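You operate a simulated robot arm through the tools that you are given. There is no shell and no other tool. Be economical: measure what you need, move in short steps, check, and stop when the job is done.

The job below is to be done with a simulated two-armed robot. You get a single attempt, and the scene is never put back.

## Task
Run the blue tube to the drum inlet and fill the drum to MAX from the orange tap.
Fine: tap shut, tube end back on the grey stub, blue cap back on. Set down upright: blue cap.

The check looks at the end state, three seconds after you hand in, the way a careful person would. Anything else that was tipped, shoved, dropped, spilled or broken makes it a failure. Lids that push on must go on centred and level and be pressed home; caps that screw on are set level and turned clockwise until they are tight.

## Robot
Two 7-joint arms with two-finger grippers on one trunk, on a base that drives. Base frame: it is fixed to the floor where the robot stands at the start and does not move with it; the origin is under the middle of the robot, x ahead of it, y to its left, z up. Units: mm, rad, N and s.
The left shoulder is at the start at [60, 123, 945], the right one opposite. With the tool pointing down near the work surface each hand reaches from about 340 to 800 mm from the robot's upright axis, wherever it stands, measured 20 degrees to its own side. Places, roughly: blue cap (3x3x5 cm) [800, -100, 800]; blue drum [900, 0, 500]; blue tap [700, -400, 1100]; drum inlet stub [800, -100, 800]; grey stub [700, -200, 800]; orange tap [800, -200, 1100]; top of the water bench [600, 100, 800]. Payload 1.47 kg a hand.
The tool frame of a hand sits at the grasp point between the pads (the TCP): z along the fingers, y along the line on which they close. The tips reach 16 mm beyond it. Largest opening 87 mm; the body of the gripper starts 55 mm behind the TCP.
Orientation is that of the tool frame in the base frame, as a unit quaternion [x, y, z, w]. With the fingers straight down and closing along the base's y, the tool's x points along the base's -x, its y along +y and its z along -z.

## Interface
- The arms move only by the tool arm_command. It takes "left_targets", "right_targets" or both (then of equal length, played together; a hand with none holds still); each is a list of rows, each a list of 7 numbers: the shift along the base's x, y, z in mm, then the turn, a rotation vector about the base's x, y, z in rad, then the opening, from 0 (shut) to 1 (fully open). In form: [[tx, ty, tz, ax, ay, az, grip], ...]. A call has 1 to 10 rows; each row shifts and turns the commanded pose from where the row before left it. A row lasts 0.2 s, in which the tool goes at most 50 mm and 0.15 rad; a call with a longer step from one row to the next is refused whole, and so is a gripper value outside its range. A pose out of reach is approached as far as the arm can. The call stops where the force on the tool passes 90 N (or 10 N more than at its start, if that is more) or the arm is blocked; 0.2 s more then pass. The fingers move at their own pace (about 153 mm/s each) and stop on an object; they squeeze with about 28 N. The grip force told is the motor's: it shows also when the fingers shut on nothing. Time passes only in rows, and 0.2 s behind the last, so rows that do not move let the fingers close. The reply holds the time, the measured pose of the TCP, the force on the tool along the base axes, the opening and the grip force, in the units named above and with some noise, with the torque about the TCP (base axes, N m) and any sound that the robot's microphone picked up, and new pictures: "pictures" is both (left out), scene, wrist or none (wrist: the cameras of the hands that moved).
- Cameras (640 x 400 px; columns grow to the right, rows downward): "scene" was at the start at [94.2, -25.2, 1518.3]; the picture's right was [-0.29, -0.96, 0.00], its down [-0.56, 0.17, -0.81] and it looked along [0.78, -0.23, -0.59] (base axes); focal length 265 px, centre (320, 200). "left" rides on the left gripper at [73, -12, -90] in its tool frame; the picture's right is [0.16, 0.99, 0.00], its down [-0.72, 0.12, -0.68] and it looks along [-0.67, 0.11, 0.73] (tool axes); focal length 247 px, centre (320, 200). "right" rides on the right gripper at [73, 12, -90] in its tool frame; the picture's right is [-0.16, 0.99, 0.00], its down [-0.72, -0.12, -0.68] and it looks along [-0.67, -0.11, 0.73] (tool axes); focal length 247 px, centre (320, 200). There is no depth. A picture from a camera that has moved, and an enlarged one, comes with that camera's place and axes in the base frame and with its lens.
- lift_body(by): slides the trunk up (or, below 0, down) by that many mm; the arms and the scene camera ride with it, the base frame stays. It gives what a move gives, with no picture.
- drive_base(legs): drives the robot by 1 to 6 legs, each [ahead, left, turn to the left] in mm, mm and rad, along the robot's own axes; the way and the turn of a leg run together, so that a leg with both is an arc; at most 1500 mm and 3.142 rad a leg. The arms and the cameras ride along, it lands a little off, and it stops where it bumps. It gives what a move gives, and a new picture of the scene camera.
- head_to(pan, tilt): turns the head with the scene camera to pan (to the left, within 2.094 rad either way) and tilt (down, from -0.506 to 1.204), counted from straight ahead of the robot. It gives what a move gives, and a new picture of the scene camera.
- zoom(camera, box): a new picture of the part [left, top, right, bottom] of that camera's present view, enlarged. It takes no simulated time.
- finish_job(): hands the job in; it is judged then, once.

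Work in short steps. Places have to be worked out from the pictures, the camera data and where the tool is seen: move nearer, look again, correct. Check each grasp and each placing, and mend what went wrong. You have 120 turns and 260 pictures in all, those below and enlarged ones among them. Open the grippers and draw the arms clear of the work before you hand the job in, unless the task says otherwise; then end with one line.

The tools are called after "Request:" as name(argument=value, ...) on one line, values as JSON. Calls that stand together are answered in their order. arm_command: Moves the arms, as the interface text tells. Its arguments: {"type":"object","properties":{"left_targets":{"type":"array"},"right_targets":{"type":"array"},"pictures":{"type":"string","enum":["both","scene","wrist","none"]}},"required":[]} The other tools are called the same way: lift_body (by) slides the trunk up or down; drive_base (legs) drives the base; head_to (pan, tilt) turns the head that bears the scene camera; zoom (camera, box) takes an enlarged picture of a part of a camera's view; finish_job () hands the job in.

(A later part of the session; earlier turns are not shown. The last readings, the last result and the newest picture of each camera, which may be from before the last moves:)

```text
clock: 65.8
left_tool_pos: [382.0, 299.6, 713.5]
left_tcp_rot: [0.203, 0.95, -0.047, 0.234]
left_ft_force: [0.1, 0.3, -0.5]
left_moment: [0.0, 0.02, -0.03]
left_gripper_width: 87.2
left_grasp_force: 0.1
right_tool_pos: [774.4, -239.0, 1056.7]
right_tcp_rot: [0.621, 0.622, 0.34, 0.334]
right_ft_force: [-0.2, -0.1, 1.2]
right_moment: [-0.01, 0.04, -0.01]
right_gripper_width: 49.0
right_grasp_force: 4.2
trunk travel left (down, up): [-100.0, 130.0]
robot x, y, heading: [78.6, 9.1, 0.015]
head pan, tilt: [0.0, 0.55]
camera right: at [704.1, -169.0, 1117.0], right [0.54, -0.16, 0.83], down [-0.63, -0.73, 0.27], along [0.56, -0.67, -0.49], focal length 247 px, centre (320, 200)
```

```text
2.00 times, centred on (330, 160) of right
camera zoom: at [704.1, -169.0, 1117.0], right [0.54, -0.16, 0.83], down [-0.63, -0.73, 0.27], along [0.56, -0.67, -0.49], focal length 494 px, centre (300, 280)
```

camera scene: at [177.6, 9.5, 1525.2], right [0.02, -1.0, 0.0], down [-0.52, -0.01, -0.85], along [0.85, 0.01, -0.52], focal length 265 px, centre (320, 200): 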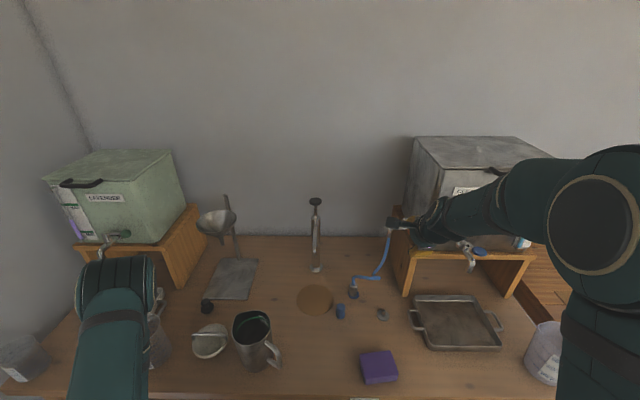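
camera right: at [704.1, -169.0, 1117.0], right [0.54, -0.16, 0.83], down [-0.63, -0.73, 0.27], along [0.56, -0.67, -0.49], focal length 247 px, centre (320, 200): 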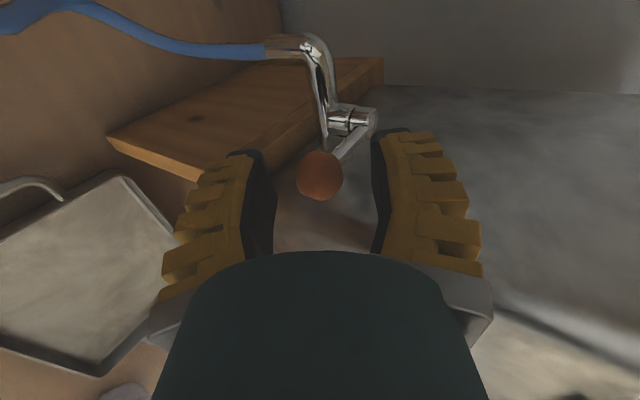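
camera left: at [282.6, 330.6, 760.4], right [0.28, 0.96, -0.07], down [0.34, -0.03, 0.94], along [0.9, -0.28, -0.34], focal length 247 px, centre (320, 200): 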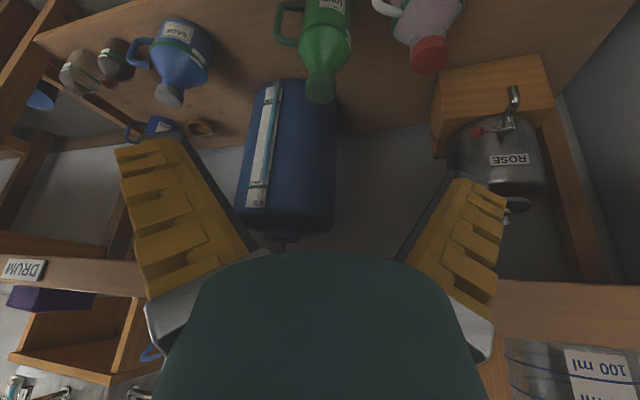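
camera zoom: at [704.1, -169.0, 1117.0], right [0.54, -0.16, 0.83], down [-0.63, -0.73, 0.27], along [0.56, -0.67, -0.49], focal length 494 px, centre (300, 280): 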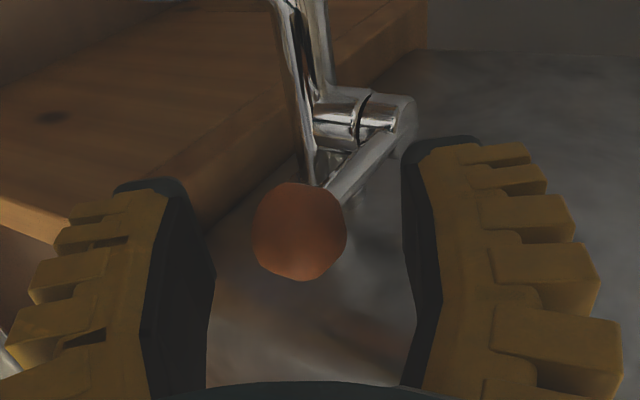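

The knob is within the fingers. I close and look for the reaction.

Request:
arm_command(right_targets=[[2, 0, -1, 0, 0, 0, 0.3], [0, 0, 0, 0, 0, 0, 0], [0, 0, 0, 0, 0, 0, 0]], pictures="wrist")

Request:
zoom(camera="right", box=[220, 60, 440, 260])

```text
clock: 66.6
left_tool_pos: [381.8, 298.8, 713.5]
left_tcp_rot: [0.205, 0.949, -0.047, 0.234]
left_ft_force: [0.4, -0.9, 0.3]
left_moment: [0.02, 0.0, 0.0]
left_gripper_width: 86.9
left_grasp_force: 0.1
right_tool_pos: [773.4, -242.8, 1056.4]
right_tcp_rot: [0.622, 0.62, 0.34, 0.336]
right_ft_force: [-7.5, -4.9, 1.1]
right_moment: [-0.21, -0.01, -0.35]
right_gripper_width: 11.4
right_grasp_force: 30.3
trunk travel left (down, up): [-100.0, 130.0]
robot x, y, heading: [75.3, 11.2, 0.017]
head pan, tilt: [0.0, 0.55]
camera right: at [704.3, -171.2, 1116.0], right [0.54, -0.16, 0.83], down [-0.63, -0.73, 0.27], along [0.56, -0.67, -0.49], focal length 247 px, centre (320, 200)
```

right: 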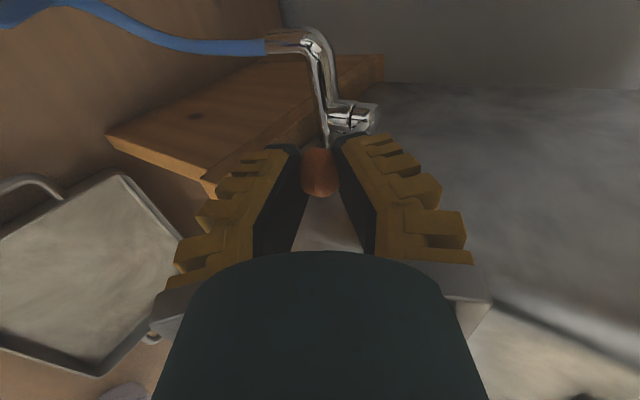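

```text
2.00 times, centred on (330, 160) of right
camera zoom: at [704.3, -171.2, 1116.0], right [0.54, -0.16, 0.83], down [-0.63, -0.73, 0.27], along [0.56, -0.67, -0.49], focal length 494 px, centre (300, 280)
```

zoom: 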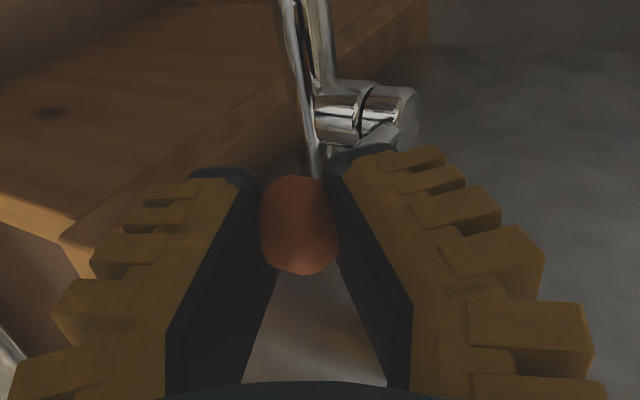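

Gripped. I try turning the lever toward the spout side (+y, clockwise from above) by about 0.2 rad along its arc, and check force and sound.

Request:
arm_command(right_targets=[[0.2, 4.5, 0, 0, 0, -0.06, 0], [0.4, 4.5, 0, 0, 0, -0.06, 0], [0.8, 4.5, 0, 0, 0, -0.06, 0]], pictures="wrist")

Request:
zoom(camera="left", box=[238, 150, 290, 215])

```text
clock: 67.4
left_tool_pos: [382.0, 298.6, 714.5]
left_tcp_rot: [0.205, 0.949, -0.047, 0.234]
left_ft_force: [0.0, 0.8, -0.6]
left_moment: [0.03, 0.03, 0.01]
left_gripper_width: 86.8
left_grasp_force: 0.0
right_tool_pos: [773.6, -228.6, 1057.7]
right_tcp_rot: [0.675, 0.563, 0.309, 0.362]
right_ft_force: [-10.7, -7.0, -2.8]
right_moment: [-0.34, 0.05, -0.67]
right_gripper_width: 12.1
right_grasp_force: 30.6
trunk travel left (down, up): [-100.0, 130.0]
robot x, y, heading: [77.3, 6.0, 0.018]
head pan, tilt: [0.0, 0.55]
camera right: at [719.6, -145.5, 1116.4], right [0.5, -0.26, 0.83], down [-0.75, -0.6, 0.27], along [0.43, -0.76, -0.49], focal length 247 px, centre (320, 200)
```

right: 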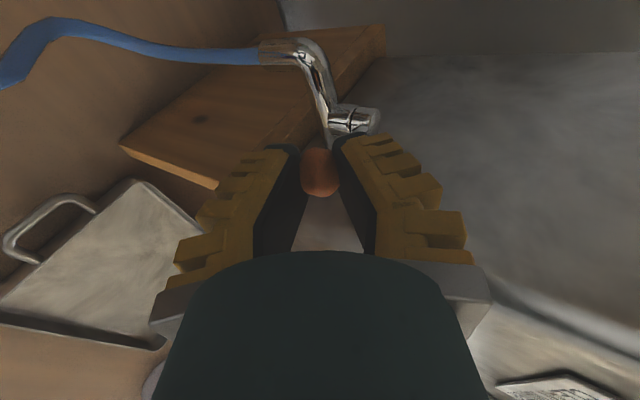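

```text
6.15 times, centred on (264, 182) of left
camera zoom: at [280.4, 330.0, 760.8], right [0.28, 0.96, -0.07], down [0.34, -0.03, 0.94], along [0.9, -0.28, -0.34], focal length 1520 px, centre (665, 308)
```

zoom: 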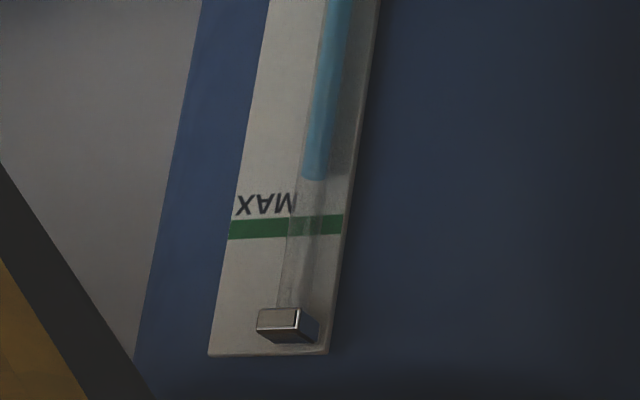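

The lever turns smoothly. No flow yet; I continue the arc to about 0.45 rad.

Request:
arm_command(right_targets=[[1.2, 5.5, 0, 0, 0, -0.08, 0], [1.8, 5.4, 0, 0, 0, -0.08, 0], [2.4, 5.2, 0, 0, 0, -0.08, 0]], pictures="none")

Request:
zoom(camera="left", box=[238, 150, 290, 215])

Request:
zoom(camera="scene", box=[330, 190, 450, 310])

```text
clock: 68.2
left_tool_pos: [382.6, 299.3, 715.2]
left_tcp_rot: [0.204, 0.949, -0.048, 0.234]
left_ft_force: [0.2, -0.6, 0.0]
left_moment: [0.02, -0.03, 0.0]
left_gripper_width: 87.2
left_grasp_force: 0.0
right_tool_pos: [779.8, -210.0, 1056.2]
right_tcp_rot: [0.738, 0.478, 0.263, 0.398]
right_ft_force: [-5.7, -3.8, -3.4]
right_moment: [-0.31, 0.08, -0.39]
right_gripper_width: 10.2
right_grasp_force: 30.4
trunk travel left (down, up): [-100.0, 130.0]
robot x, y, heading: [75.3, 10.6, 0.015]
head pan, tilt: [0.0, 0.55]
```

```text
6.15 times, centred on (264, 182) of left
camera zoom: at [280.6, 330.3, 760.7], right [0.28, 0.96, -0.07], down [0.34, -0.03, 0.94], along [0.9, -0.28, -0.34], focal length 1520 px, centre (665, 308)
```

zoom: 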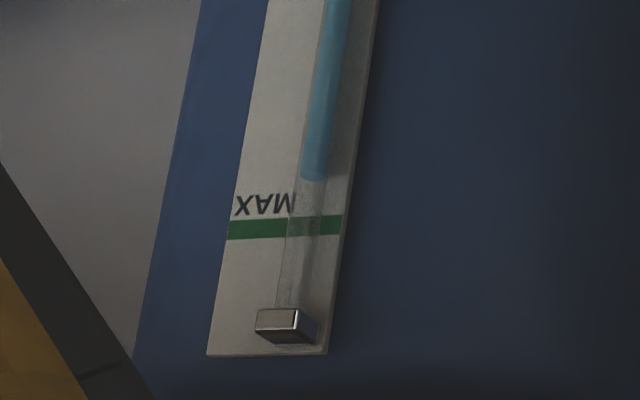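

```text
3.33 times, centred on (390, 250) of scene
camera zoom: at [177.0, 9.1, 1525.3], right [0.02, -1.0, 0.0], down [-0.52, -0.01, -0.85], along [0.85, 0.01, -0.52], focal length 885 px, centre (87, 33)
```

zoom: 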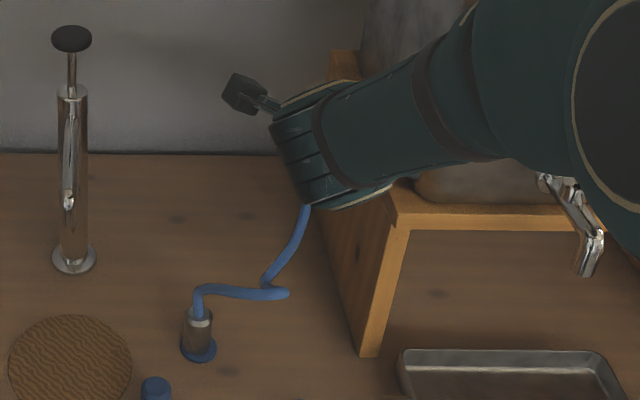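

Little if any change. I check the wrist view, then turn further to about 0.75 rad.

Request:
arm_command(right_targets=[[3, 5.6, 0, 0, 0, -0.08, 0], [3.7, 5.4, 0, 0, 0, -0.08, 0], [4.3, 5, 0, 0, 0, -0.08, 0]], pictures="wrist")

Request:
zoom(camera="left", box=[238, 150, 290, 215])

```text
clock: 69.0
left_tool_pos: [382.2, 299.4, 713.7]
left_tcp_rot: [0.204, 0.949, -0.047, 0.235]
left_ft_force: [-0.2, -0.2, -0.7]
left_moment: [-0.01, -0.03, 0.04]
left_gripper_width: 87.1
left_grasp_force: 0.1
right_tool_pos: [791.3, -194.8, 1057.4]
right_tcp_rot: [0.789, 0.385, 0.214, 0.428]
right_ft_force: [-7.0, -6.0, 7.3]
right_moment: [-0.29, 0.08, -0.62]
right_gripper_width: 9.8
right_grasp_force: 30.4
trunk travel left (down, up): [-100.0, 130.0]
robot x, y, heading: [80.8, 9.1, 0.015]
head pan, tilt: [0.0, 0.55]
camera right: at [780.4, -96.3, 1117.1], right [0.32, -0.46, 0.83], down [-0.95, -0.19, 0.27], along [0.03, -0.87, -0.49], focal length 247 px, centre (320, 200)
```

right: 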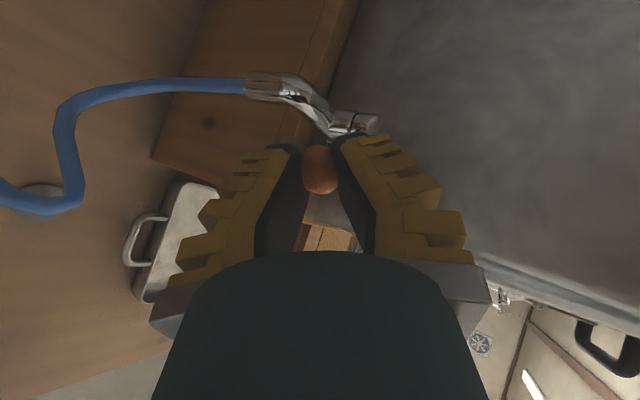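

```text
6.15 times, centred on (264, 182) of left
camera zoom: at [280.3, 330.1, 760.9], right [0.28, 0.96, -0.07], down [0.34, -0.03, 0.94], along [0.9, -0.28, -0.34], focal length 1520 px, centre (665, 308)
```

zoom: 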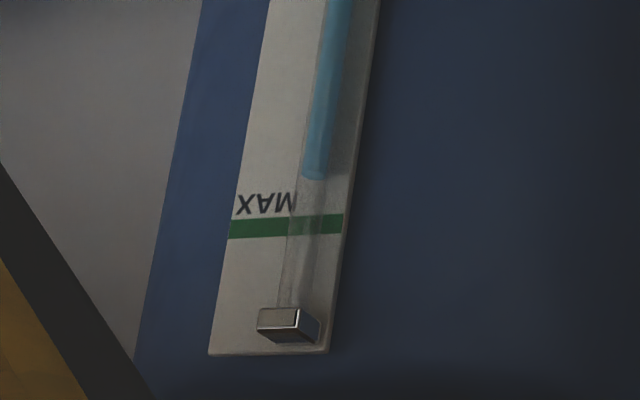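

Still no visible rise. I turn further toward in-line with the pipe (≈1.1 rad).

Request:
arm_command(right_targets=[[4.5, 4.5, 0, 0, 0, -0.08, 0], [5, 4.2, 0, 0, 0, -0.08, 0], [5.5, 3.8, 0, 0, 0, -0.08, 0], [6, 3.4, 0, 0, 0, -0.08, 0]], pictures="wrist")

Request:
zoom(camera="left", box=[238, 150, 290, 215])

```text
clock: 70.0
left_tool_pos: [381.8, 299.1, 714.4]
left_tcp_rot: [0.205, 0.949, -0.047, 0.235]
left_ft_force: [-0.3, -1.0, 0.3]
left_moment: [0.01, 0.01, 0.04]
left_gripper_width: 86.8
left_grasp_force: 0.1
right_tool_pos: [811.1, -177.6, 1058.7]
right_tcp_rot: [0.84, 0.256, 0.144, 0.455]
right_ft_force: [-5.1, -6.7, 14.5]
right_moment: [-0.29, 0.06, -0.52]
right_gripper_width: 7.4
right_grasp_force: 30.3
trunk travel left (down, up): [-100.0, 130.0]
robot x, y, heading: [78.2, 7.6, 0.017]
head pan, tilt: [0.0, 0.55]
camera right: at [832.2, -81.6, 1118.1], right [0.16, -0.54, 0.83], down [-0.96, 0.12, 0.27], along [-0.24, -0.84, -0.49], focal length 247 px, centre (320, 200)
```

right: 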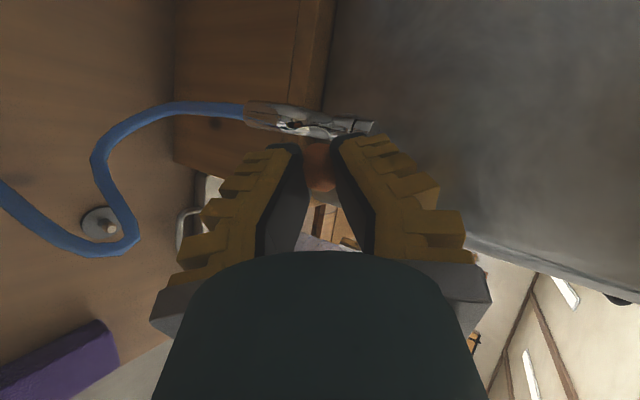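

```text
6.15 times, centred on (264, 182) of left
camera zoom: at [279.9, 330.2, 761.0], right [0.28, 0.96, -0.07], down [0.34, -0.03, 0.94], along [0.9, -0.28, -0.34], focal length 1520 px, centre (665, 308)
```

zoom: 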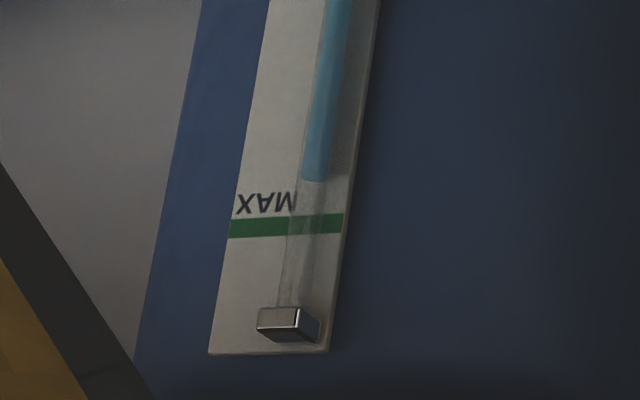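

The lever is now near 1.1 rad and the level may just be creeping. I wait 2 s and compare.

Request:
arm_command(right_targets=[[0, 0, 0, 0, 0, 0, 0], [0, 0, 0, 0, 0, 0, 0], [0, 0, 0, 0, 0, 0, 0], [0, 0, 0, 0, 0, 0, 0], [0, 0, 0, 0, 0, 0, 0], [0, 0, 0, 0, 0, 0, 0], [0, 0, 0, 0, 0, 0, 0], [0, 0, 0, 0, 0, 0, 0], [0, 0, 0, 0, 0, 0, 0], [0, 0, 0, 0, 0, 0, 0]], pictures="none")

Request:
zoom(camera="left", box=[238, 150, 290, 215])

Request:
zoom(camera="right", box=[230, 60, 410, 230])

```text
clock: 72.2
left_tool_pos: [380.6, 299.8, 714.8]
left_tcp_rot: [0.204, 0.949, -0.048, 0.234]
left_ft_force: [0.9, -0.2, 0.1]
left_moment: [-0.01, 0.02, 0.0]
left_gripper_width: 87.2
left_grasp_force: 0.0
right_tool_pos: [811.3, -179.2, 1058.4]
right_tcp_rot: [0.84, 0.256, 0.144, 0.456]
right_ft_force: [0.4, -7.2, 24.8]
right_moment: [-0.2, -0.07, -0.1]
right_gripper_width: 6.8
right_grasp_force: 29.6
trunk travel left (down, up): [-100.0, 130.0]
robot x, y, heading: [79.7, 6.4, 0.015]
head pan, tilt: [0.0, 0.55]
```

```text
6.15 times, centred on (264, 182) of left
camera zoom: at [279.9, 330.3, 761.0], right [0.28, 0.96, -0.07], down [0.34, -0.03, 0.94], along [0.9, -0.28, -0.34], focal length 1520 px, centre (665, 308)
```

zoom: 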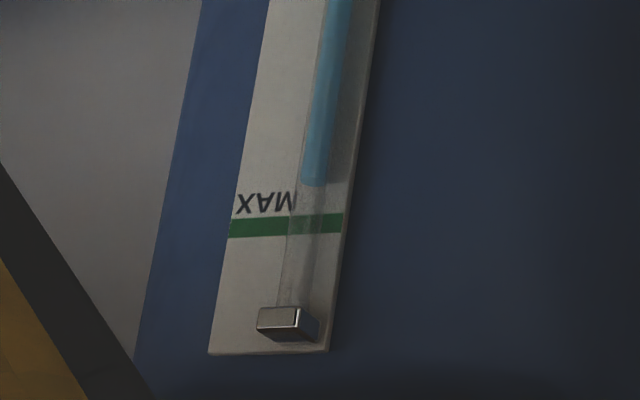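

```text
2.35 times, centred on (320, 145) of right
camera zoom: at [831.9, -81.5, 1118.0], right [0.16, -0.54, 0.83], down [-0.96, 0.12, 0.27], along [-0.24, -0.84, -0.49], focal length 581 px, centre (320, 329)
```

zoom: 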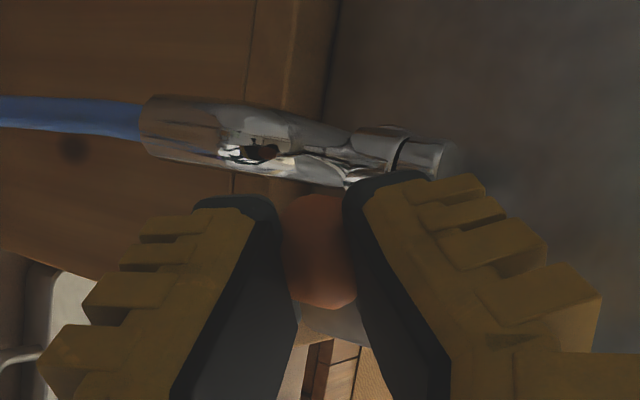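

Water is flowing: the level went from 180 to 185 px in ~2 s (bar centre at 225; allowing for parallax I aim for about 216–220). I ease the vertical strain and wait 2 s more.

Request:
arm_command(right_targets=[[0, 0, 2, 0, 0, 0, 0], [0, 0, 0, 0, 0, 0, 0], [0, 0, 0, 0, 0, 0, 0], [0, 0, 0, 0, 0, 0, 0], [0, 0, 0, 0, 0, 0, 0], [0, 0, 0, 0, 0, 0, 0], [0, 0, 0, 0, 0, 0, 0], [0, 0, 0, 0, 0, 0, 0], [0, 0, 0, 0, 0, 0, 0], [0, 0, 0, 0, 0, 0, 0]], pictures="none")

Request:
zoom(camera="left", box=[238, 150, 290, 215])

Request:
zoom(camera="scene", box=[310, 190, 430, 330])

```text
clock: 74.4
left_tool_pos: [380.7, 300.0, 713.8]
left_tcp_rot: [0.203, 0.949, -0.047, 0.236]
left_ft_force: [0.7, 0.2, -0.1]
left_moment: [0.0, 0.01, 0.01]
left_gripper_width: 86.9
left_grasp_force: 0.0
right_tool_pos: [810.6, -174.2, 1062.6]
right_tcp_rot: [0.84, 0.257, 0.145, 0.456]
right_ft_force: [-2.5, 17.6, 22.5]
right_moment: [-0.11, -0.05, 0.3]
right_gripper_width: 6.2
right_grasp_force: 28.4
trunk travel left (down, up): [-100.0, 130.0]
robot x, y, heading: [80.1, 5.7, 0.017]
head pan, tilt: [0.0, 0.55]
```

```text
6.15 times, centred on (264, 182) of left
camera zoom: at [279.5, 332.0, 760.3], right [0.28, 0.96, -0.07], down [0.34, -0.03, 0.94], along [0.9, -0.28, -0.33], focal length 1520 px, centre (665, 308)
```

zoom: 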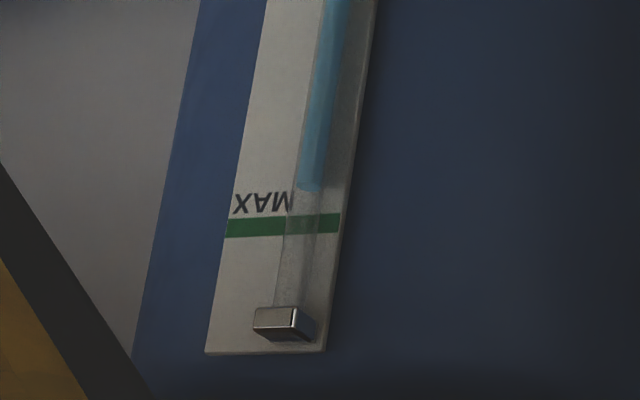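

```text
2.86 times, centred on (370, 260) of scene
camera zoom: at [174.7, 12.7, 1525.5], right [0.02, -1.0, 0.0], down [-0.52, -0.01, -0.85], along [0.85, 0.01, -0.52], focal length 758 px, centre (177, 29)
```

zoom: 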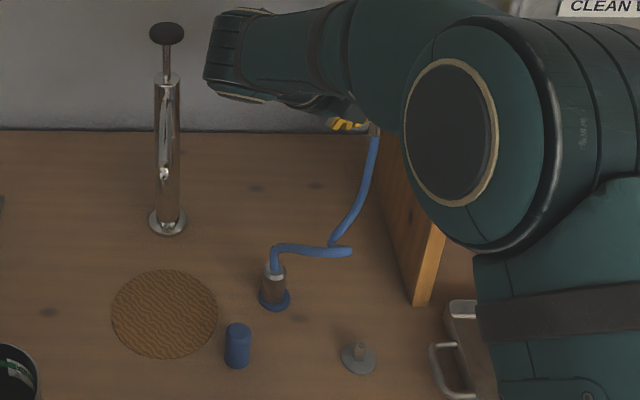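

Level at 190. The hand is straining slightly against something, so I let go of the knob and back off along the finger axis; the lever stays open, and later I can push it shut from this +y side.

Request:
arm_command(right_targets=[[0, 0, 0, 0, 0, 0, 0.35], [0, 0, 0, 0, 0, 0, 0.45], [-10, 15, 12, 0, 0, 0, 0.45], [-11, 16, 12, 0, 0, 0, 0.45]], pictures="wrist")

Request:
zoom(camera="left", box=[238, 150, 290, 215])

```text
clock: 75.4
left_tool_pos: [383.0, 298.5, 715.0]
left_tcp_rot: [0.203, 0.95, -0.046, 0.234]
left_ft_force: [-0.3, 0.3, -0.7]
left_moment: [0.03, 0.0, -0.03]
left_gripper_width: 86.8
left_grasp_force: 0.2
right_tool_pos: [790.5, -148.7, 1083.1]
right_tcp_rot: [0.841, 0.256, 0.143, 0.455]
right_ft_force: [0.9, 0.4, -0.1]
right_moment: [-0.02, -0.03, 0.0]
right_gripper_width: 44.7
right_grasp_force: 4.4
trunk travel left (down, up): [-100.0, 130.0]
robot x, y, heading: [75.8, 8.4, 0.021]
head pan, tilt: [0.0, 0.55]
camera right: at [811.7, -51.4, 1141.5], right [0.17, -0.54, 0.83], down [-0.96, 0.12, 0.27], along [-0.24, -0.84, -0.49], focal length 247 px, centre (320, 200)
```

right: 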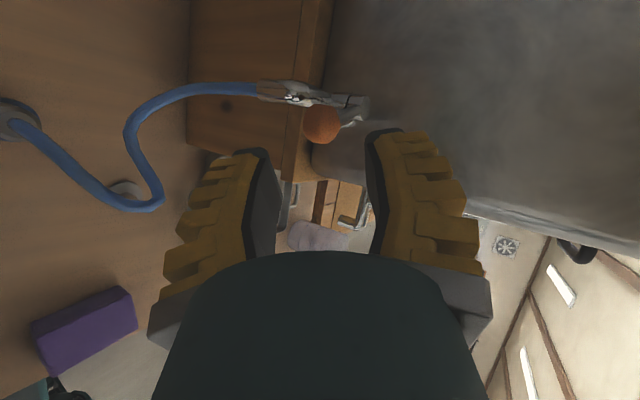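

```text
6.15 times, centred on (264, 182) of left
camera zoom: at [280.9, 330.5, 760.5], right [0.28, 0.96, -0.07], down [0.34, -0.03, 0.94], along [0.9, -0.28, -0.34], focal length 1520 px, centre (665, 308)
```

zoom: 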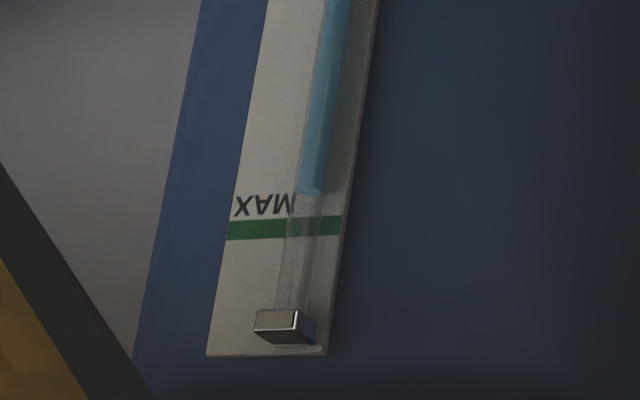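

The knob is at about [819,-182,1058], level gap ≈32 px and closing at about 2.5 px/s. I move the open fingers back around the knob without gripping, ready to shut it.

Request:
arm_command(right_targets=[[8, -10, -7, 0, 0, 0, 0.45], [8, -10, -7, 0, 0, 0, 0.45], [8, -8, -7, 0, 0, 0, 0.45], [0, 0, 0, 0, 0, 0, 0.45], [0, 0, 0, 0, 0, 0, 0.45]], pictures="wrist")

Request:
zoom(camera="left", box=[244, 170, 280, 200])

```text
clock: 76.6
left_tool_pos: [381.7, 299.3, 713.9]
left_tcp_rot: [0.204, 0.949, -0.046, 0.234]
left_ft_force: [-0.7, 0.8, 0.0]
left_moment: [0.0, 0.02, 0.01]
left_gripper_width: 87.2
left_grasp_force: 0.1
right_tool_pos: [814.1, -175.0, 1063.2]
right_tcp_rot: [0.841, 0.256, 0.143, 0.455]
right_ft_force: [-0.2, -0.3, 0.2]
right_moment: [0.05, 0.04, -0.02]
right_gripper_width: 45.0
right_grasp_force: 4.8
trunk travel left (down, up): [-100.0, 130.0]
robot x, y, heading: [77.7, 7.5, 0.013]
head pan, tilt: [0.0, 0.55]
camera right: at [836.6, -79.5, 1122.0], right [0.17, -0.54, 0.83], down [-0.96, 0.12, 0.27], along [-0.24, -0.84, -0.49], focal length 247 px, centre (320, 200)
```

right: 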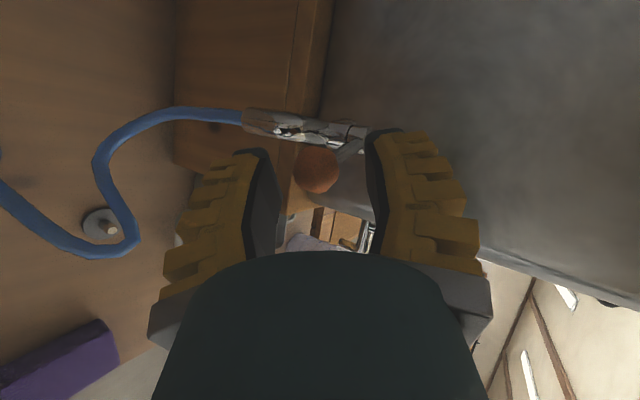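

```text
13.33 times, centred on (262, 185) of left
camera zoom: at [281.0, 330.4, 760.5], right [0.28, 0.96, -0.07], down [0.34, -0.03, 0.94], along [0.9, -0.28, -0.34], focal length 3293 px, centre (1093, 400)
```

zoom: 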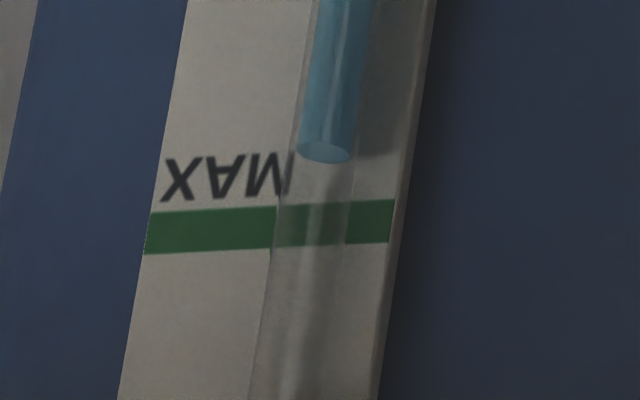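

Very clear view: the meniscus is at 152, bar 204–245. I wait about 4.4 s and re-measure.

Request:
arm_command(right_targets=[[0, 0, 0, 0, 0, 0, 0.45], [0, 0, 0, 0, 0, 0, 0.45], [0, 0, 0, 0, 0, 0, 0.45], [0, 0, 0, 0, 0, 0, 0.45], [0, 0, 0, 0, 0, 0, 0.45], [0, 0, 0, 0, 0, 0, 0.45], [0, 0, 0, 0, 0, 0, 0.45], [0, 0, 0, 0, 0, 0, 0.45], [0, 0, 0, 0, 0, 0, 0.45], [0, 0, 0, 0, 0, 0, 0.45]], pictures="none")

Request:
arm_command(right_targets=[[0, 0, 0, 0, 0, 0, 0.45], [0, 0, 0, 0, 0, 0, 0.45], [0, 0, 0, 0, 0, 0, 0.45], [0, 0, 0, 0, 0, 0, 0.45], [0, 0, 0, 0, 0, 0, 0.45], [0, 0, 0, 0, 0, 0, 0.45], [0, 0, 0, 0, 0, 0, 0.45], [0, 0, 0, 0, 0, 0, 0.45], [0, 0, 0, 0, 0, 0, 0.45], [0, 0, 0, 0, 0, 0, 0.45]], pictures="none")

Request:
zoom(camera="left", box=[244, 170, 280, 200])

```text
clock: 78.8
left_tool_pos: [382.5, 299.0, 714.4]
left_tcp_rot: [0.204, 0.95, -0.047, 0.234]
left_ft_force: [-0.5, 0.0, 0.2]
left_moment: [-0.01, 0.02, 0.03]
left_gripper_width: 87.3
left_grasp_force: 0.1
right_tool_pos: [814.3, -175.7, 1061.5]
right_tcp_rot: [0.841, 0.256, 0.143, 0.455]
right_ft_force: [-0.6, 0.3, 0.9]
right_moment: [0.0, 0.0, 0.03]
right_gripper_width: 44.9
right_grasp_force: 4.0
trunk travel left (down, up): [-100.0, 130.0]
robot x, y, heading: [77.4, 9.3, 0.014]
head pan, tilt: [0.0, 0.55]
```

```text
clock: 81.0
left_tool_pos: [381.8, 300.0, 714.9]
left_tcp_rot: [0.204, 0.949, -0.047, 0.234]
left_ft_force: [-0.7, -0.3, 0.6]
left_moment: [0.01, 0.01, 0.04]
left_gripper_width: 87.1
left_grasp_force: 0.1
right_tool_pos: [815.6, -177.0, 1061.9]
right_tcp_rot: [0.841, 0.256, 0.143, 0.455]
right_ft_force: [-0.4, -0.3, 0.2]
right_moment: [0.02, 0.01, 0.02]
right_gripper_width: 45.1
right_grasp_force: 4.3
trunk travel left (down, up): [-100.0, 130.0]
robot x, y, heading: [75.0, 8.4, 0.014]
head pan, tilt: [0.0, 0.55]
```

```text
13.33 times, centred on (262, 185) of left
camera zoom: at [280.9, 330.4, 760.5], right [0.28, 0.96, -0.07], down [0.34, -0.03, 0.94], along [0.9, -0.28, -0.34], focal length 3293 px, centre (1093, 400)
```

zoom: 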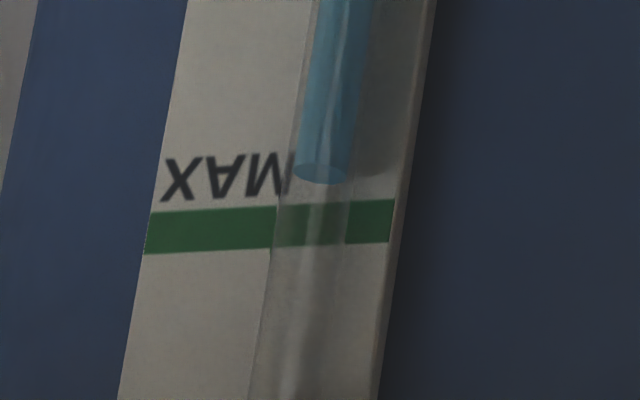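

Now 174 (5 px/s). Aiming at about 208, I wait another 4.4 s.

Request:
arm_command(right_targets=[[0, 0, 0, 0, 0, 0, 0.45], [0, 0, 0, 0, 0, 0, 0.45], [0, 0, 0, 0, 0, 0, 0.45], [0, 0, 0, 0, 0, 0, 0.45], [0, 0, 0, 0, 0, 0, 0.45], [0, 0, 0, 0, 0, 0, 0.45], [0, 0, 0, 0, 0, 0, 0.45], [0, 0, 0, 0, 0, 0, 0.45], [0, 0, 0, 0, 0, 0, 0.45], [0, 0, 0, 0, 0, 0, 0.45]], pictures="none")

Request:
arm_command(right_targets=[[0, 0, 0, 0, 0, 0, 0.45], [0, 0, 0, 0, 0, 0, 0.45], [0, 0, 0, 0, 0, 0, 0.45], [0, 0, 0, 0, 0, 0, 0.45], [0, 0, 0, 0, 0, 0, 0.45], [0, 0, 0, 0, 0, 0, 0.45], [0, 0, 0, 0, 0, 0, 0.45]], pictures="wrist")

Request:
zoom(camera="left", box=[244, 170, 280, 200])

```text
clock: 83.2
left_tool_pos: [381.5, 298.8, 714.5]
left_tcp_rot: [0.204, 0.949, -0.047, 0.235]
left_ft_force: [0.7, 0.8, -0.2]
left_moment: [0.0, 0.0, 0.0]
left_gripper_width: 86.9
left_grasp_force: 0.1
right_tool_pos: [815.7, -175.6, 1062.2]
right_tcp_rot: [0.841, 0.256, 0.143, 0.456]
right_ft_force: [-1.0, 0.1, -0.1]
right_moment: [0.01, 0.02, 0.0]
right_gripper_width: 44.9
right_grasp_force: 4.1
trunk travel left (down, up): [-100.0, 130.0]
robot x, y, heading: [76.4, 5.7, 0.016]
head pan, tilt: [0.0, 0.55]
```

```text
clock: 84.8
left_tool_pos: [382.9, 300.4, 714.0]
left_tcp_rot: [0.204, 0.949, -0.047, 0.235]
left_ft_force: [0.0, 0.5, 0.3]
left_moment: [-0.02, 0.02, 0.02]
left_gripper_width: 86.8
left_grasp_force: 0.1
right_tool_pos: [815.6, -175.1, 1061.8]
right_tcp_rot: [0.841, 0.257, 0.143, 0.455]
right_ft_force: [-0.1, 0.0, -0.9]
right_moment: [0.02, -0.01, 0.03]
right_gripper_width: 45.0
right_grasp_force: 4.0
trunk travel left (down, up): [-100.0, 130.0]
robot x, y, heading: [74.3, 7.2, 0.015]
head pan, tilt: [0.0, 0.55]
camera right: at [836.5, -79.4, 1122.1], right [0.17, -0.54, 0.83], down [-0.96, 0.12, 0.27], along [-0.24, -0.84, -0.49], focal length 247 px, centre (320, 200)
```

right: 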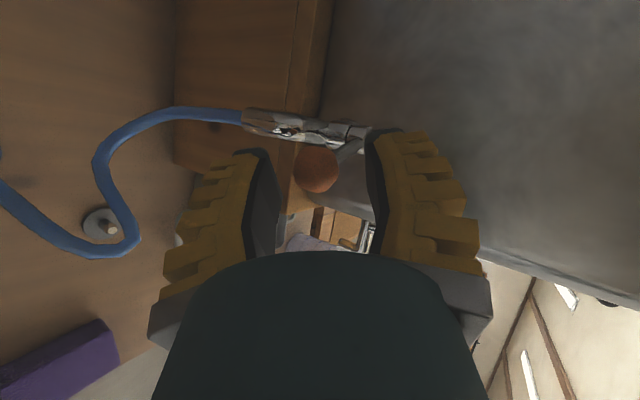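

```text
13.33 times, centred on (262, 185) of left
camera zoom: at [280.9, 330.4, 760.5], right [0.28, 0.96, -0.07], down [0.34, -0.03, 0.94], along [0.9, -0.28, -0.34], focal length 3293 px, centre (1093, 400)
```

zoom: 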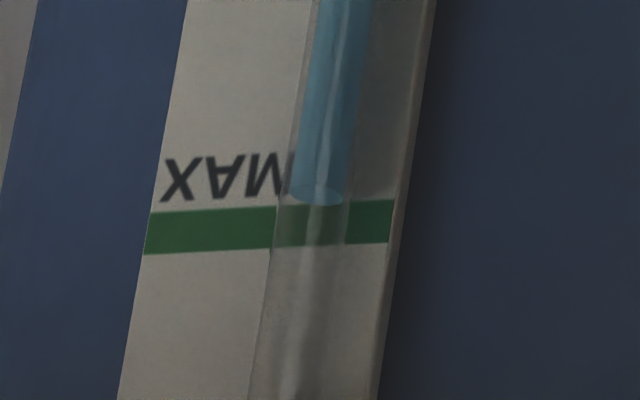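

Meniscus at 196, essentially at the bar's lower edge: time to shut. I grip the knob and swing the lever back along the arc.

Request:
arm_command(right_targets=[[1, -2, -1, 0, 0, 0, 0], [0, 0, 0, 0, 0, 0, 0], [-7.8, -3.9, 0, 0, 0, 0.11, 0], [-7.2, -4.9, 0, 0, 0, 0.11, 0], [-6.5, -5.8, 0, 0, 0, 0.11, 0], [-5.7, -6.6, 0, 0, 0, 0.11, 0], [-4.8, -7.2, 0, 0, 0, 0.11, 0], [-3.9, -7.8, 0, 0, 0, 0.11, 0]], pictures="wrist")

Request:
zoom(camera="left", box=[244, 170, 280, 200])

```text
clock: 86.6
left_tool_pos: [378.4, 301.9, 715.3]
left_tcp_rot: [0.204, 0.949, -0.049, 0.237]
left_ft_force: [0.6, -0.3, 0.4]
left_moment: [-0.01, 0.01, 0.03]
left_gripper_width: 87.0
left_grasp_force: 0.0
right_tool_pos: [775.0, -204.9, 1063.0]
right_tcp_rot: [0.71, 0.519, 0.285, 0.382]
right_ft_force: [-45.3, 32.1, -0.8]
right_moment: [0.34, 0.53, 0.41]
right_gripper_width: 5.9
right_grasp_force: 28.8
trunk travel left (down, up): [-100.0, 130.0]
robot x, y, heading: [74.0, 9.1, 0.016]
head pan, tilt: [0.0, 0.55]
camera right: at [731.6, -117.3, 1122.5], right [0.47, -0.32, 0.83], down [-0.82, -0.5, 0.27], along [0.33, -0.8, -0.5], focal length 247 px, centre (320, 200)
```

right: 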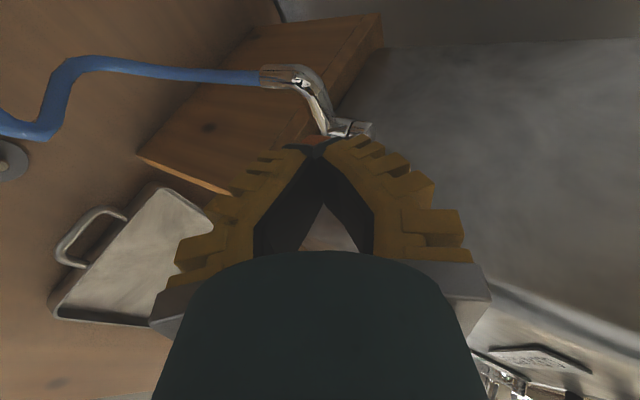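

```text
13.33 times, centred on (262, 185) of left
camera zoom: at [277.6, 332.4, 760.4], right [0.28, 0.96, -0.07], down [0.34, -0.03, 0.94], along [0.9, -0.28, -0.33], focal length 3293 px, centre (1093, 400)
```

zoom: 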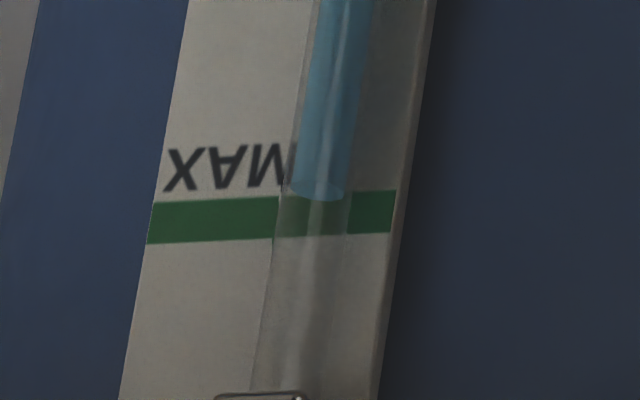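

The grip slipped off and the tips now press on the knob. I back off along the finger axis, open, and look where the knob is.

Request:
arm_command(right_targets=[[-16, 5, 11, 0, 0, 0, 0.1], [-8, 3, 6, 0, 0, 0, 0.45]], pictures="wrist")

Request:
zoom(camera="left", box=[244, 170, 280, 200])

```text
clock: 87.2
left_tool_pos: [383.2, 300.3, 714.5]
left_tcp_rot: [0.203, 0.95, -0.047, 0.234]
left_ft_force: [0.1, 0.4, 0.7]
left_moment: [-0.01, -0.01, 0.01]
left_gripper_width: 87.1
left_grasp_force: 0.0
right_tool_pos: [756.3, -208.4, 1079.1]
right_tcp_rot: [0.713, 0.514, 0.282, 0.385]
right_ft_force: [0.3, 0.3, -0.9]
right_moment: [0.01, -0.03, 0.0]
right_gripper_width: 45.0
right_grasp_force: 4.3
trunk travel left (down, up): [-100.0, 130.0]
robot x, y, heading: [76.9, 6.9, 0.016]
head pan, tilt: [0.0, 0.55]
camera right: at [713.4, -119.6, 1138.8], right [0.46, -0.32, 0.83], down [-0.83, -0.49, 0.27], along [0.32, -0.81, -0.49], focal length 247 px, centre (320, 200)
```

right: 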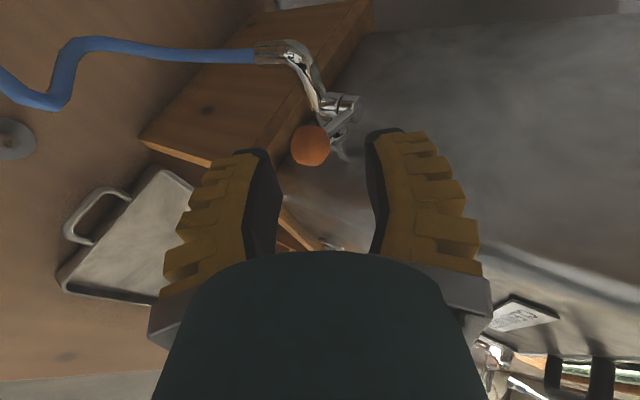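

```text
13.33 times, centred on (262, 185) of left
camera zoom: at [281.2, 330.4, 760.5], right [0.28, 0.96, -0.07], down [0.34, -0.03, 0.94], along [0.9, -0.28, -0.34], focal length 3293 px, centre (1093, 400)
```

zoom: 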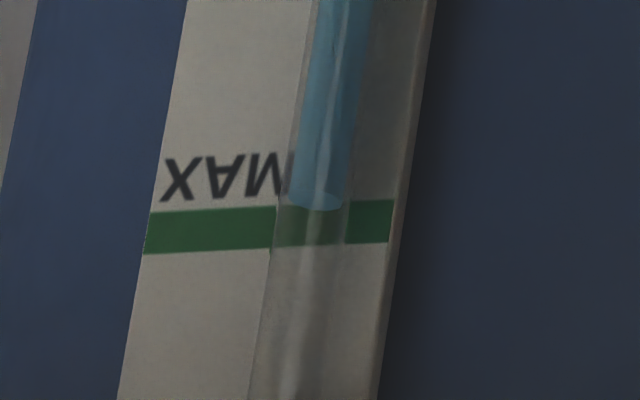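

The lever is most of the way shut (θ≈0.42, knob at [780,-215]) and flow has nearly stopped; the meniscus is at 200. I regrip the knob, deeper this time, and finish closing.

Request:
arm_command(right_targets=[[13, -4, -11, 0, 0, 0, 0.45], [13, -3, -11, 0, 0, 0, 0.45], [1, 0, 0, 0, 0, 0, 0], [0, 0, 0, 0, 0, 0, 0], [-2.5, -7, 0, 0, 0, 0.1, 0], [-2, -7, 0, 0, 0, 0.1, 0], [-1, -7, 0, 0, 0, 0.1, 0]], pictures="wrist")

Request:
zoom(camera="left", box=[244, 170, 280, 200])

```text
clock: 88.8
left_tool_pos: [380.9, 300.0, 715.2]
left_tcp_rot: [0.203, 0.949, -0.047, 0.236]
left_ft_force: [-0.6, -0.3, 0.0]
left_moment: [0.02, -0.04, -0.01]
left_gripper_width: 87.0
left_grasp_force: 0.0
right_tool_pos: [774.9, -233.2, 1056.0]
right_tcp_rot: [0.627, 0.616, 0.337, 0.337]
right_ft_force: [-24.4, 3.1, -1.6]
right_moment: [0.28, 0.27, -0.05]
right_gripper_width: 14.6
right_grasp_force: 30.1
trunk travel left (down, up): [-100.0, 130.0]
robot x, y, heading: [73.4, 6.7, 0.017]
head pan, tilt: [0.0, 0.55]
camera right: at [707.0, -160.7, 1115.3], right [0.54, -0.17, 0.83], down [-0.64, -0.72, 0.27], along [0.55, -0.67, -0.49], focal length 247 px, centre (320, 200)
```

right: 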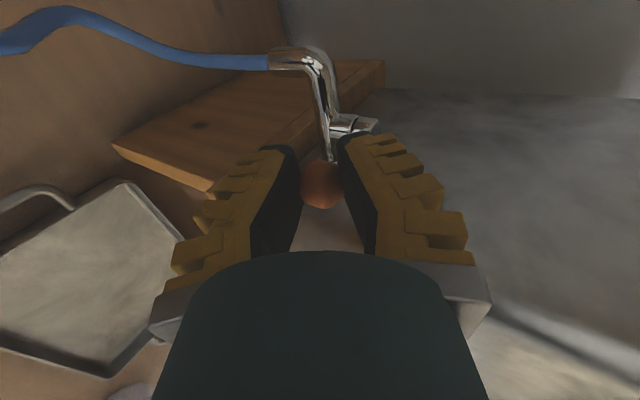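

```text
13.33 times, centred on (262, 185) of left
camera zoom: at [279.3, 330.6, 761.0], right [0.28, 0.96, -0.07], down [0.34, -0.03, 0.94], along [0.9, -0.28, -0.33], focal length 3293 px, centre (1093, 400)
```

zoom: 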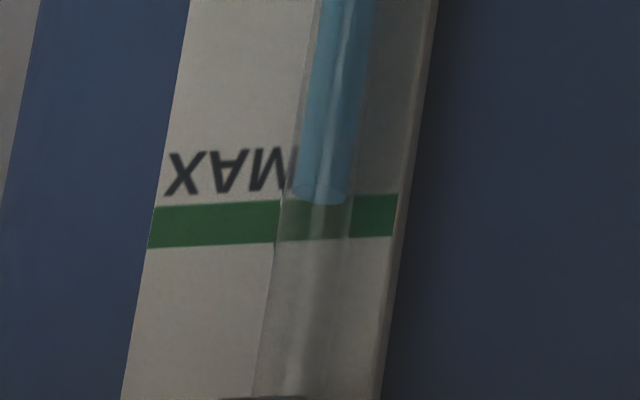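

Level holding. I complete the closing push to the original position and feel for the stop.

Request:
arm_command(right_targets=[[0, -4, 0, 0, 0, 0, 0], [0, -4, 0, 0, 0, 0, 0], [0, -3, 0, 0, 0, 0, 0]], pictures="wrist")

Request:
zoom(camera="right", box=[220, 60, 440, 260])

```text
clock: 89.6
left_tool_pos: [381.9, 300.6, 714.7]
left_tcp_rot: [0.204, 0.95, -0.047, 0.234]
left_ft_force: [0.7, 0.3, 0.3]
left_moment: [0.03, 0.0, -0.02]
left_gripper_width: 87.0
left_grasp_force: 0.1
right_tool_pos: [776.6, -242.1, 1055.1]
right_tcp_rot: [0.626, 0.618, 0.337, 0.337]
right_ft_force: [-21.5, 11.1, -8.9]
right_moment: [0.1, 0.12, 0.19]
right_gripper_width: 9.9
right_grasp_force: 29.7
trunk travel left (down, up): [-100.0, 130.0]
robot x, y, heading: [76.0, 7.6, 0.014]
head pan, tilt: [0.0, 0.55]
camera right: at [708.7, -170.8, 1115.0], right [0.54, -0.17, 0.83], down [-0.64, -0.72, 0.27], along [0.55, -0.67, -0.5], focal length 247 px, centre (320, 200)
```

right: 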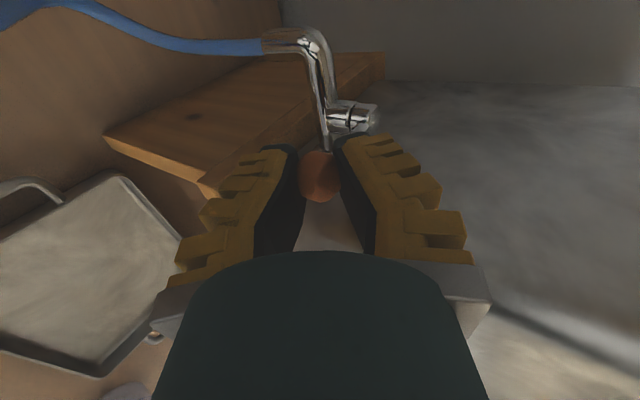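

```text
2.00 times, centred on (330, 160) of right
camera zoom: at [708.7, -170.8, 1115.0], right [0.54, -0.17, 0.83], down [-0.64, -0.72, 0.27], along [0.55, -0.67, -0.5], focal length 494 px, centre (300, 280)
```

zoom: 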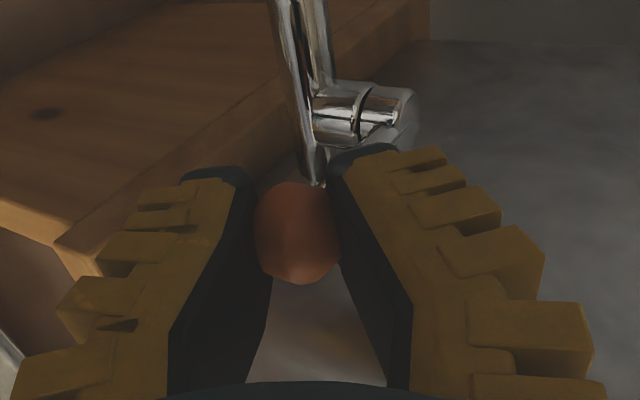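

It's back at the original position with rising resistance. I push 3 mm more, release, back away and inspect lever and level.

Request:
arm_command(right_targets=[[0, -3, 0, 0, 0, 0, 0], [0, 0, 0, 0, 0, 0, 0.45], [0, 0, 0, 0, 0, 0, 0.5], [-20, 2, 13, 0, 0, 0, 0.5], [-20, 2, 13, 0, 0, 0, 0.5]], pictures="wrist")

Request:
zoom(camera="right", box=[220, 60, 440, 260])

Request:
zoom(camera="left", box=[244, 170, 280, 200])

```text
clock: 90.8
left_tool_pos: [381.4, 298.6, 713.3]
left_tcp_rot: [0.204, 0.949, -0.048, 0.235]
left_ft_force: [0.0, 0.4, 0.1]
left_moment: [0.02, -0.02, 0.01]
left_gripper_width: 86.9
left_grasp_force: 0.0
right_tool_pos: [739.4, -243.2, 1081.8]
right_tcp_rot: [0.628, 0.615, 0.337, 0.339]
right_ft_force: [-0.7, 0.7, 0.1]
right_moment: [-0.03, -0.02, -0.01]
right_gripper_width: 49.3
right_grasp_force: 4.1
trunk travel left (down, up): [-100.0, 130.0]
robot x, y, heading: [74.7, 9.7, 0.012]
head pan, tilt: [0.0, 0.55]
camera right: at [670.4, -170.6, 1141.7], right [0.54, -0.17, 0.83], down [-0.64, -0.72, 0.27], along [0.55, -0.68, -0.49], focal length 247 px, centre (320, 200)
```

right: 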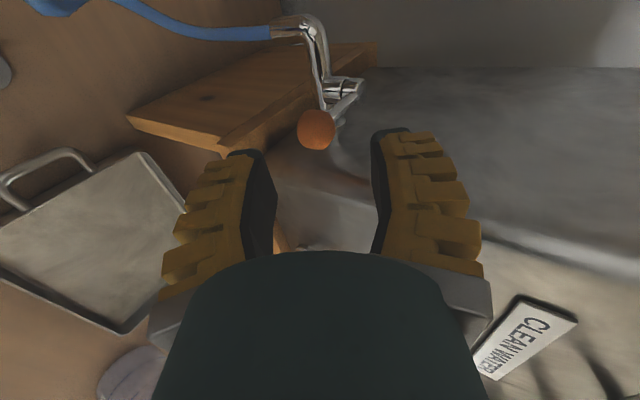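

```text
2.00 times, centred on (330, 160) of right
camera zoom: at [670.4, -170.6, 1141.7], right [0.54, -0.17, 0.83], down [-0.64, -0.72, 0.27], along [0.55, -0.68, -0.49], focal length 494 px, centre (300, 280)
```

zoom: 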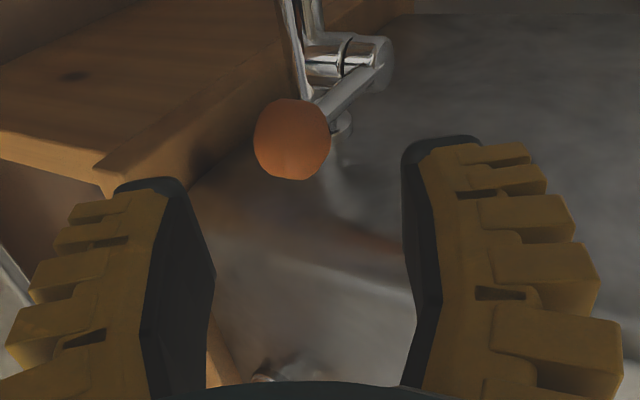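

```text
13.33 times, centred on (262, 185) of left
camera zoom: at [280.7, 330.4, 760.6], right [0.28, 0.96, -0.07], down [0.34, -0.03, 0.94], along [0.9, -0.28, -0.34], focal length 3293 px, centre (1093, 400)
```

zoom: 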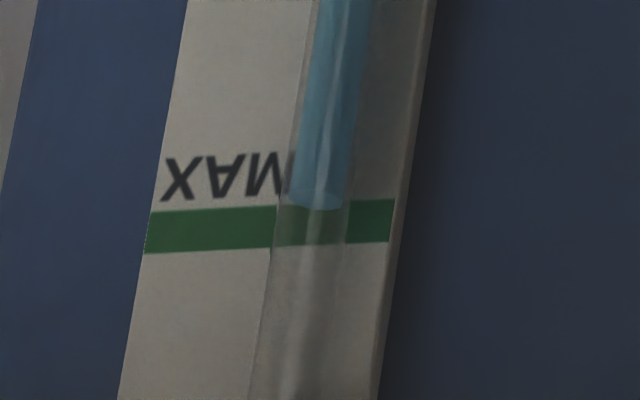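

The lever is back in its original closed position (knob [777,-240]) and the level is steady. To remove the parallax, I lower the left hand 150 mm for a more level view of the mark.

Request:
arm_command(left_targets=[[0, 0, -38, 0, 0, 0, 1], [0, 0, -38, 0, 0, 0, 1], [0, 0, -38, 0, 0, 0, 1], [0, 0, -38, 0, 0, 0, 1]], pictures="wrist")

```text
clock: 91.8
left_tool_pos: [382.7, 301.4, 560.3]
left_tcp_rot: [0.204, 0.95, -0.048, 0.233]
left_ft_force: [0.1, -0.3, -0.6]
left_moment: [-0.03, 0.02, 0.0]
left_gripper_width: 86.9
left_grasp_force: 0.1
right_tool_pos: [739.4, -242.9, 1082.0]
right_tcp_rot: [0.628, 0.615, 0.336, 0.338]
right_ft_force: [-0.7, 0.6, 0.4]
right_moment: [-0.01, -0.01, 0.0]
right_gripper_width: 49.2
right_grasp_force: 4.2
trunk travel left (down, up): [-100.0, 130.0]
robot x, y, heading: [75.3, 8.8, 0.017]
head pan, tilt: [0.0, 0.55]
camera left: at [281.3, 332.1, 606.5], right [0.28, 0.96, -0.07], down [0.34, -0.03, 0.94], along [0.9, -0.28, -0.34], focal length 247 px, centre (320, 200)
```

left: 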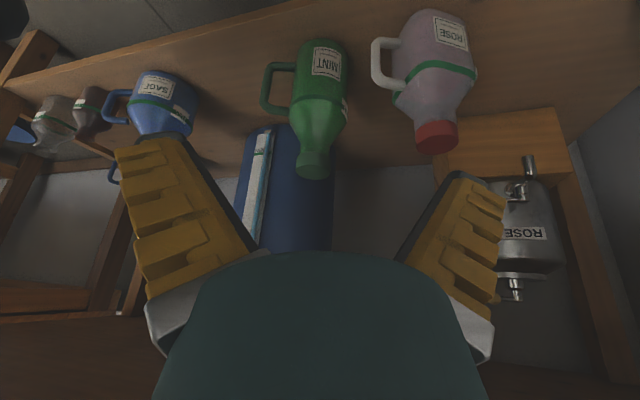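

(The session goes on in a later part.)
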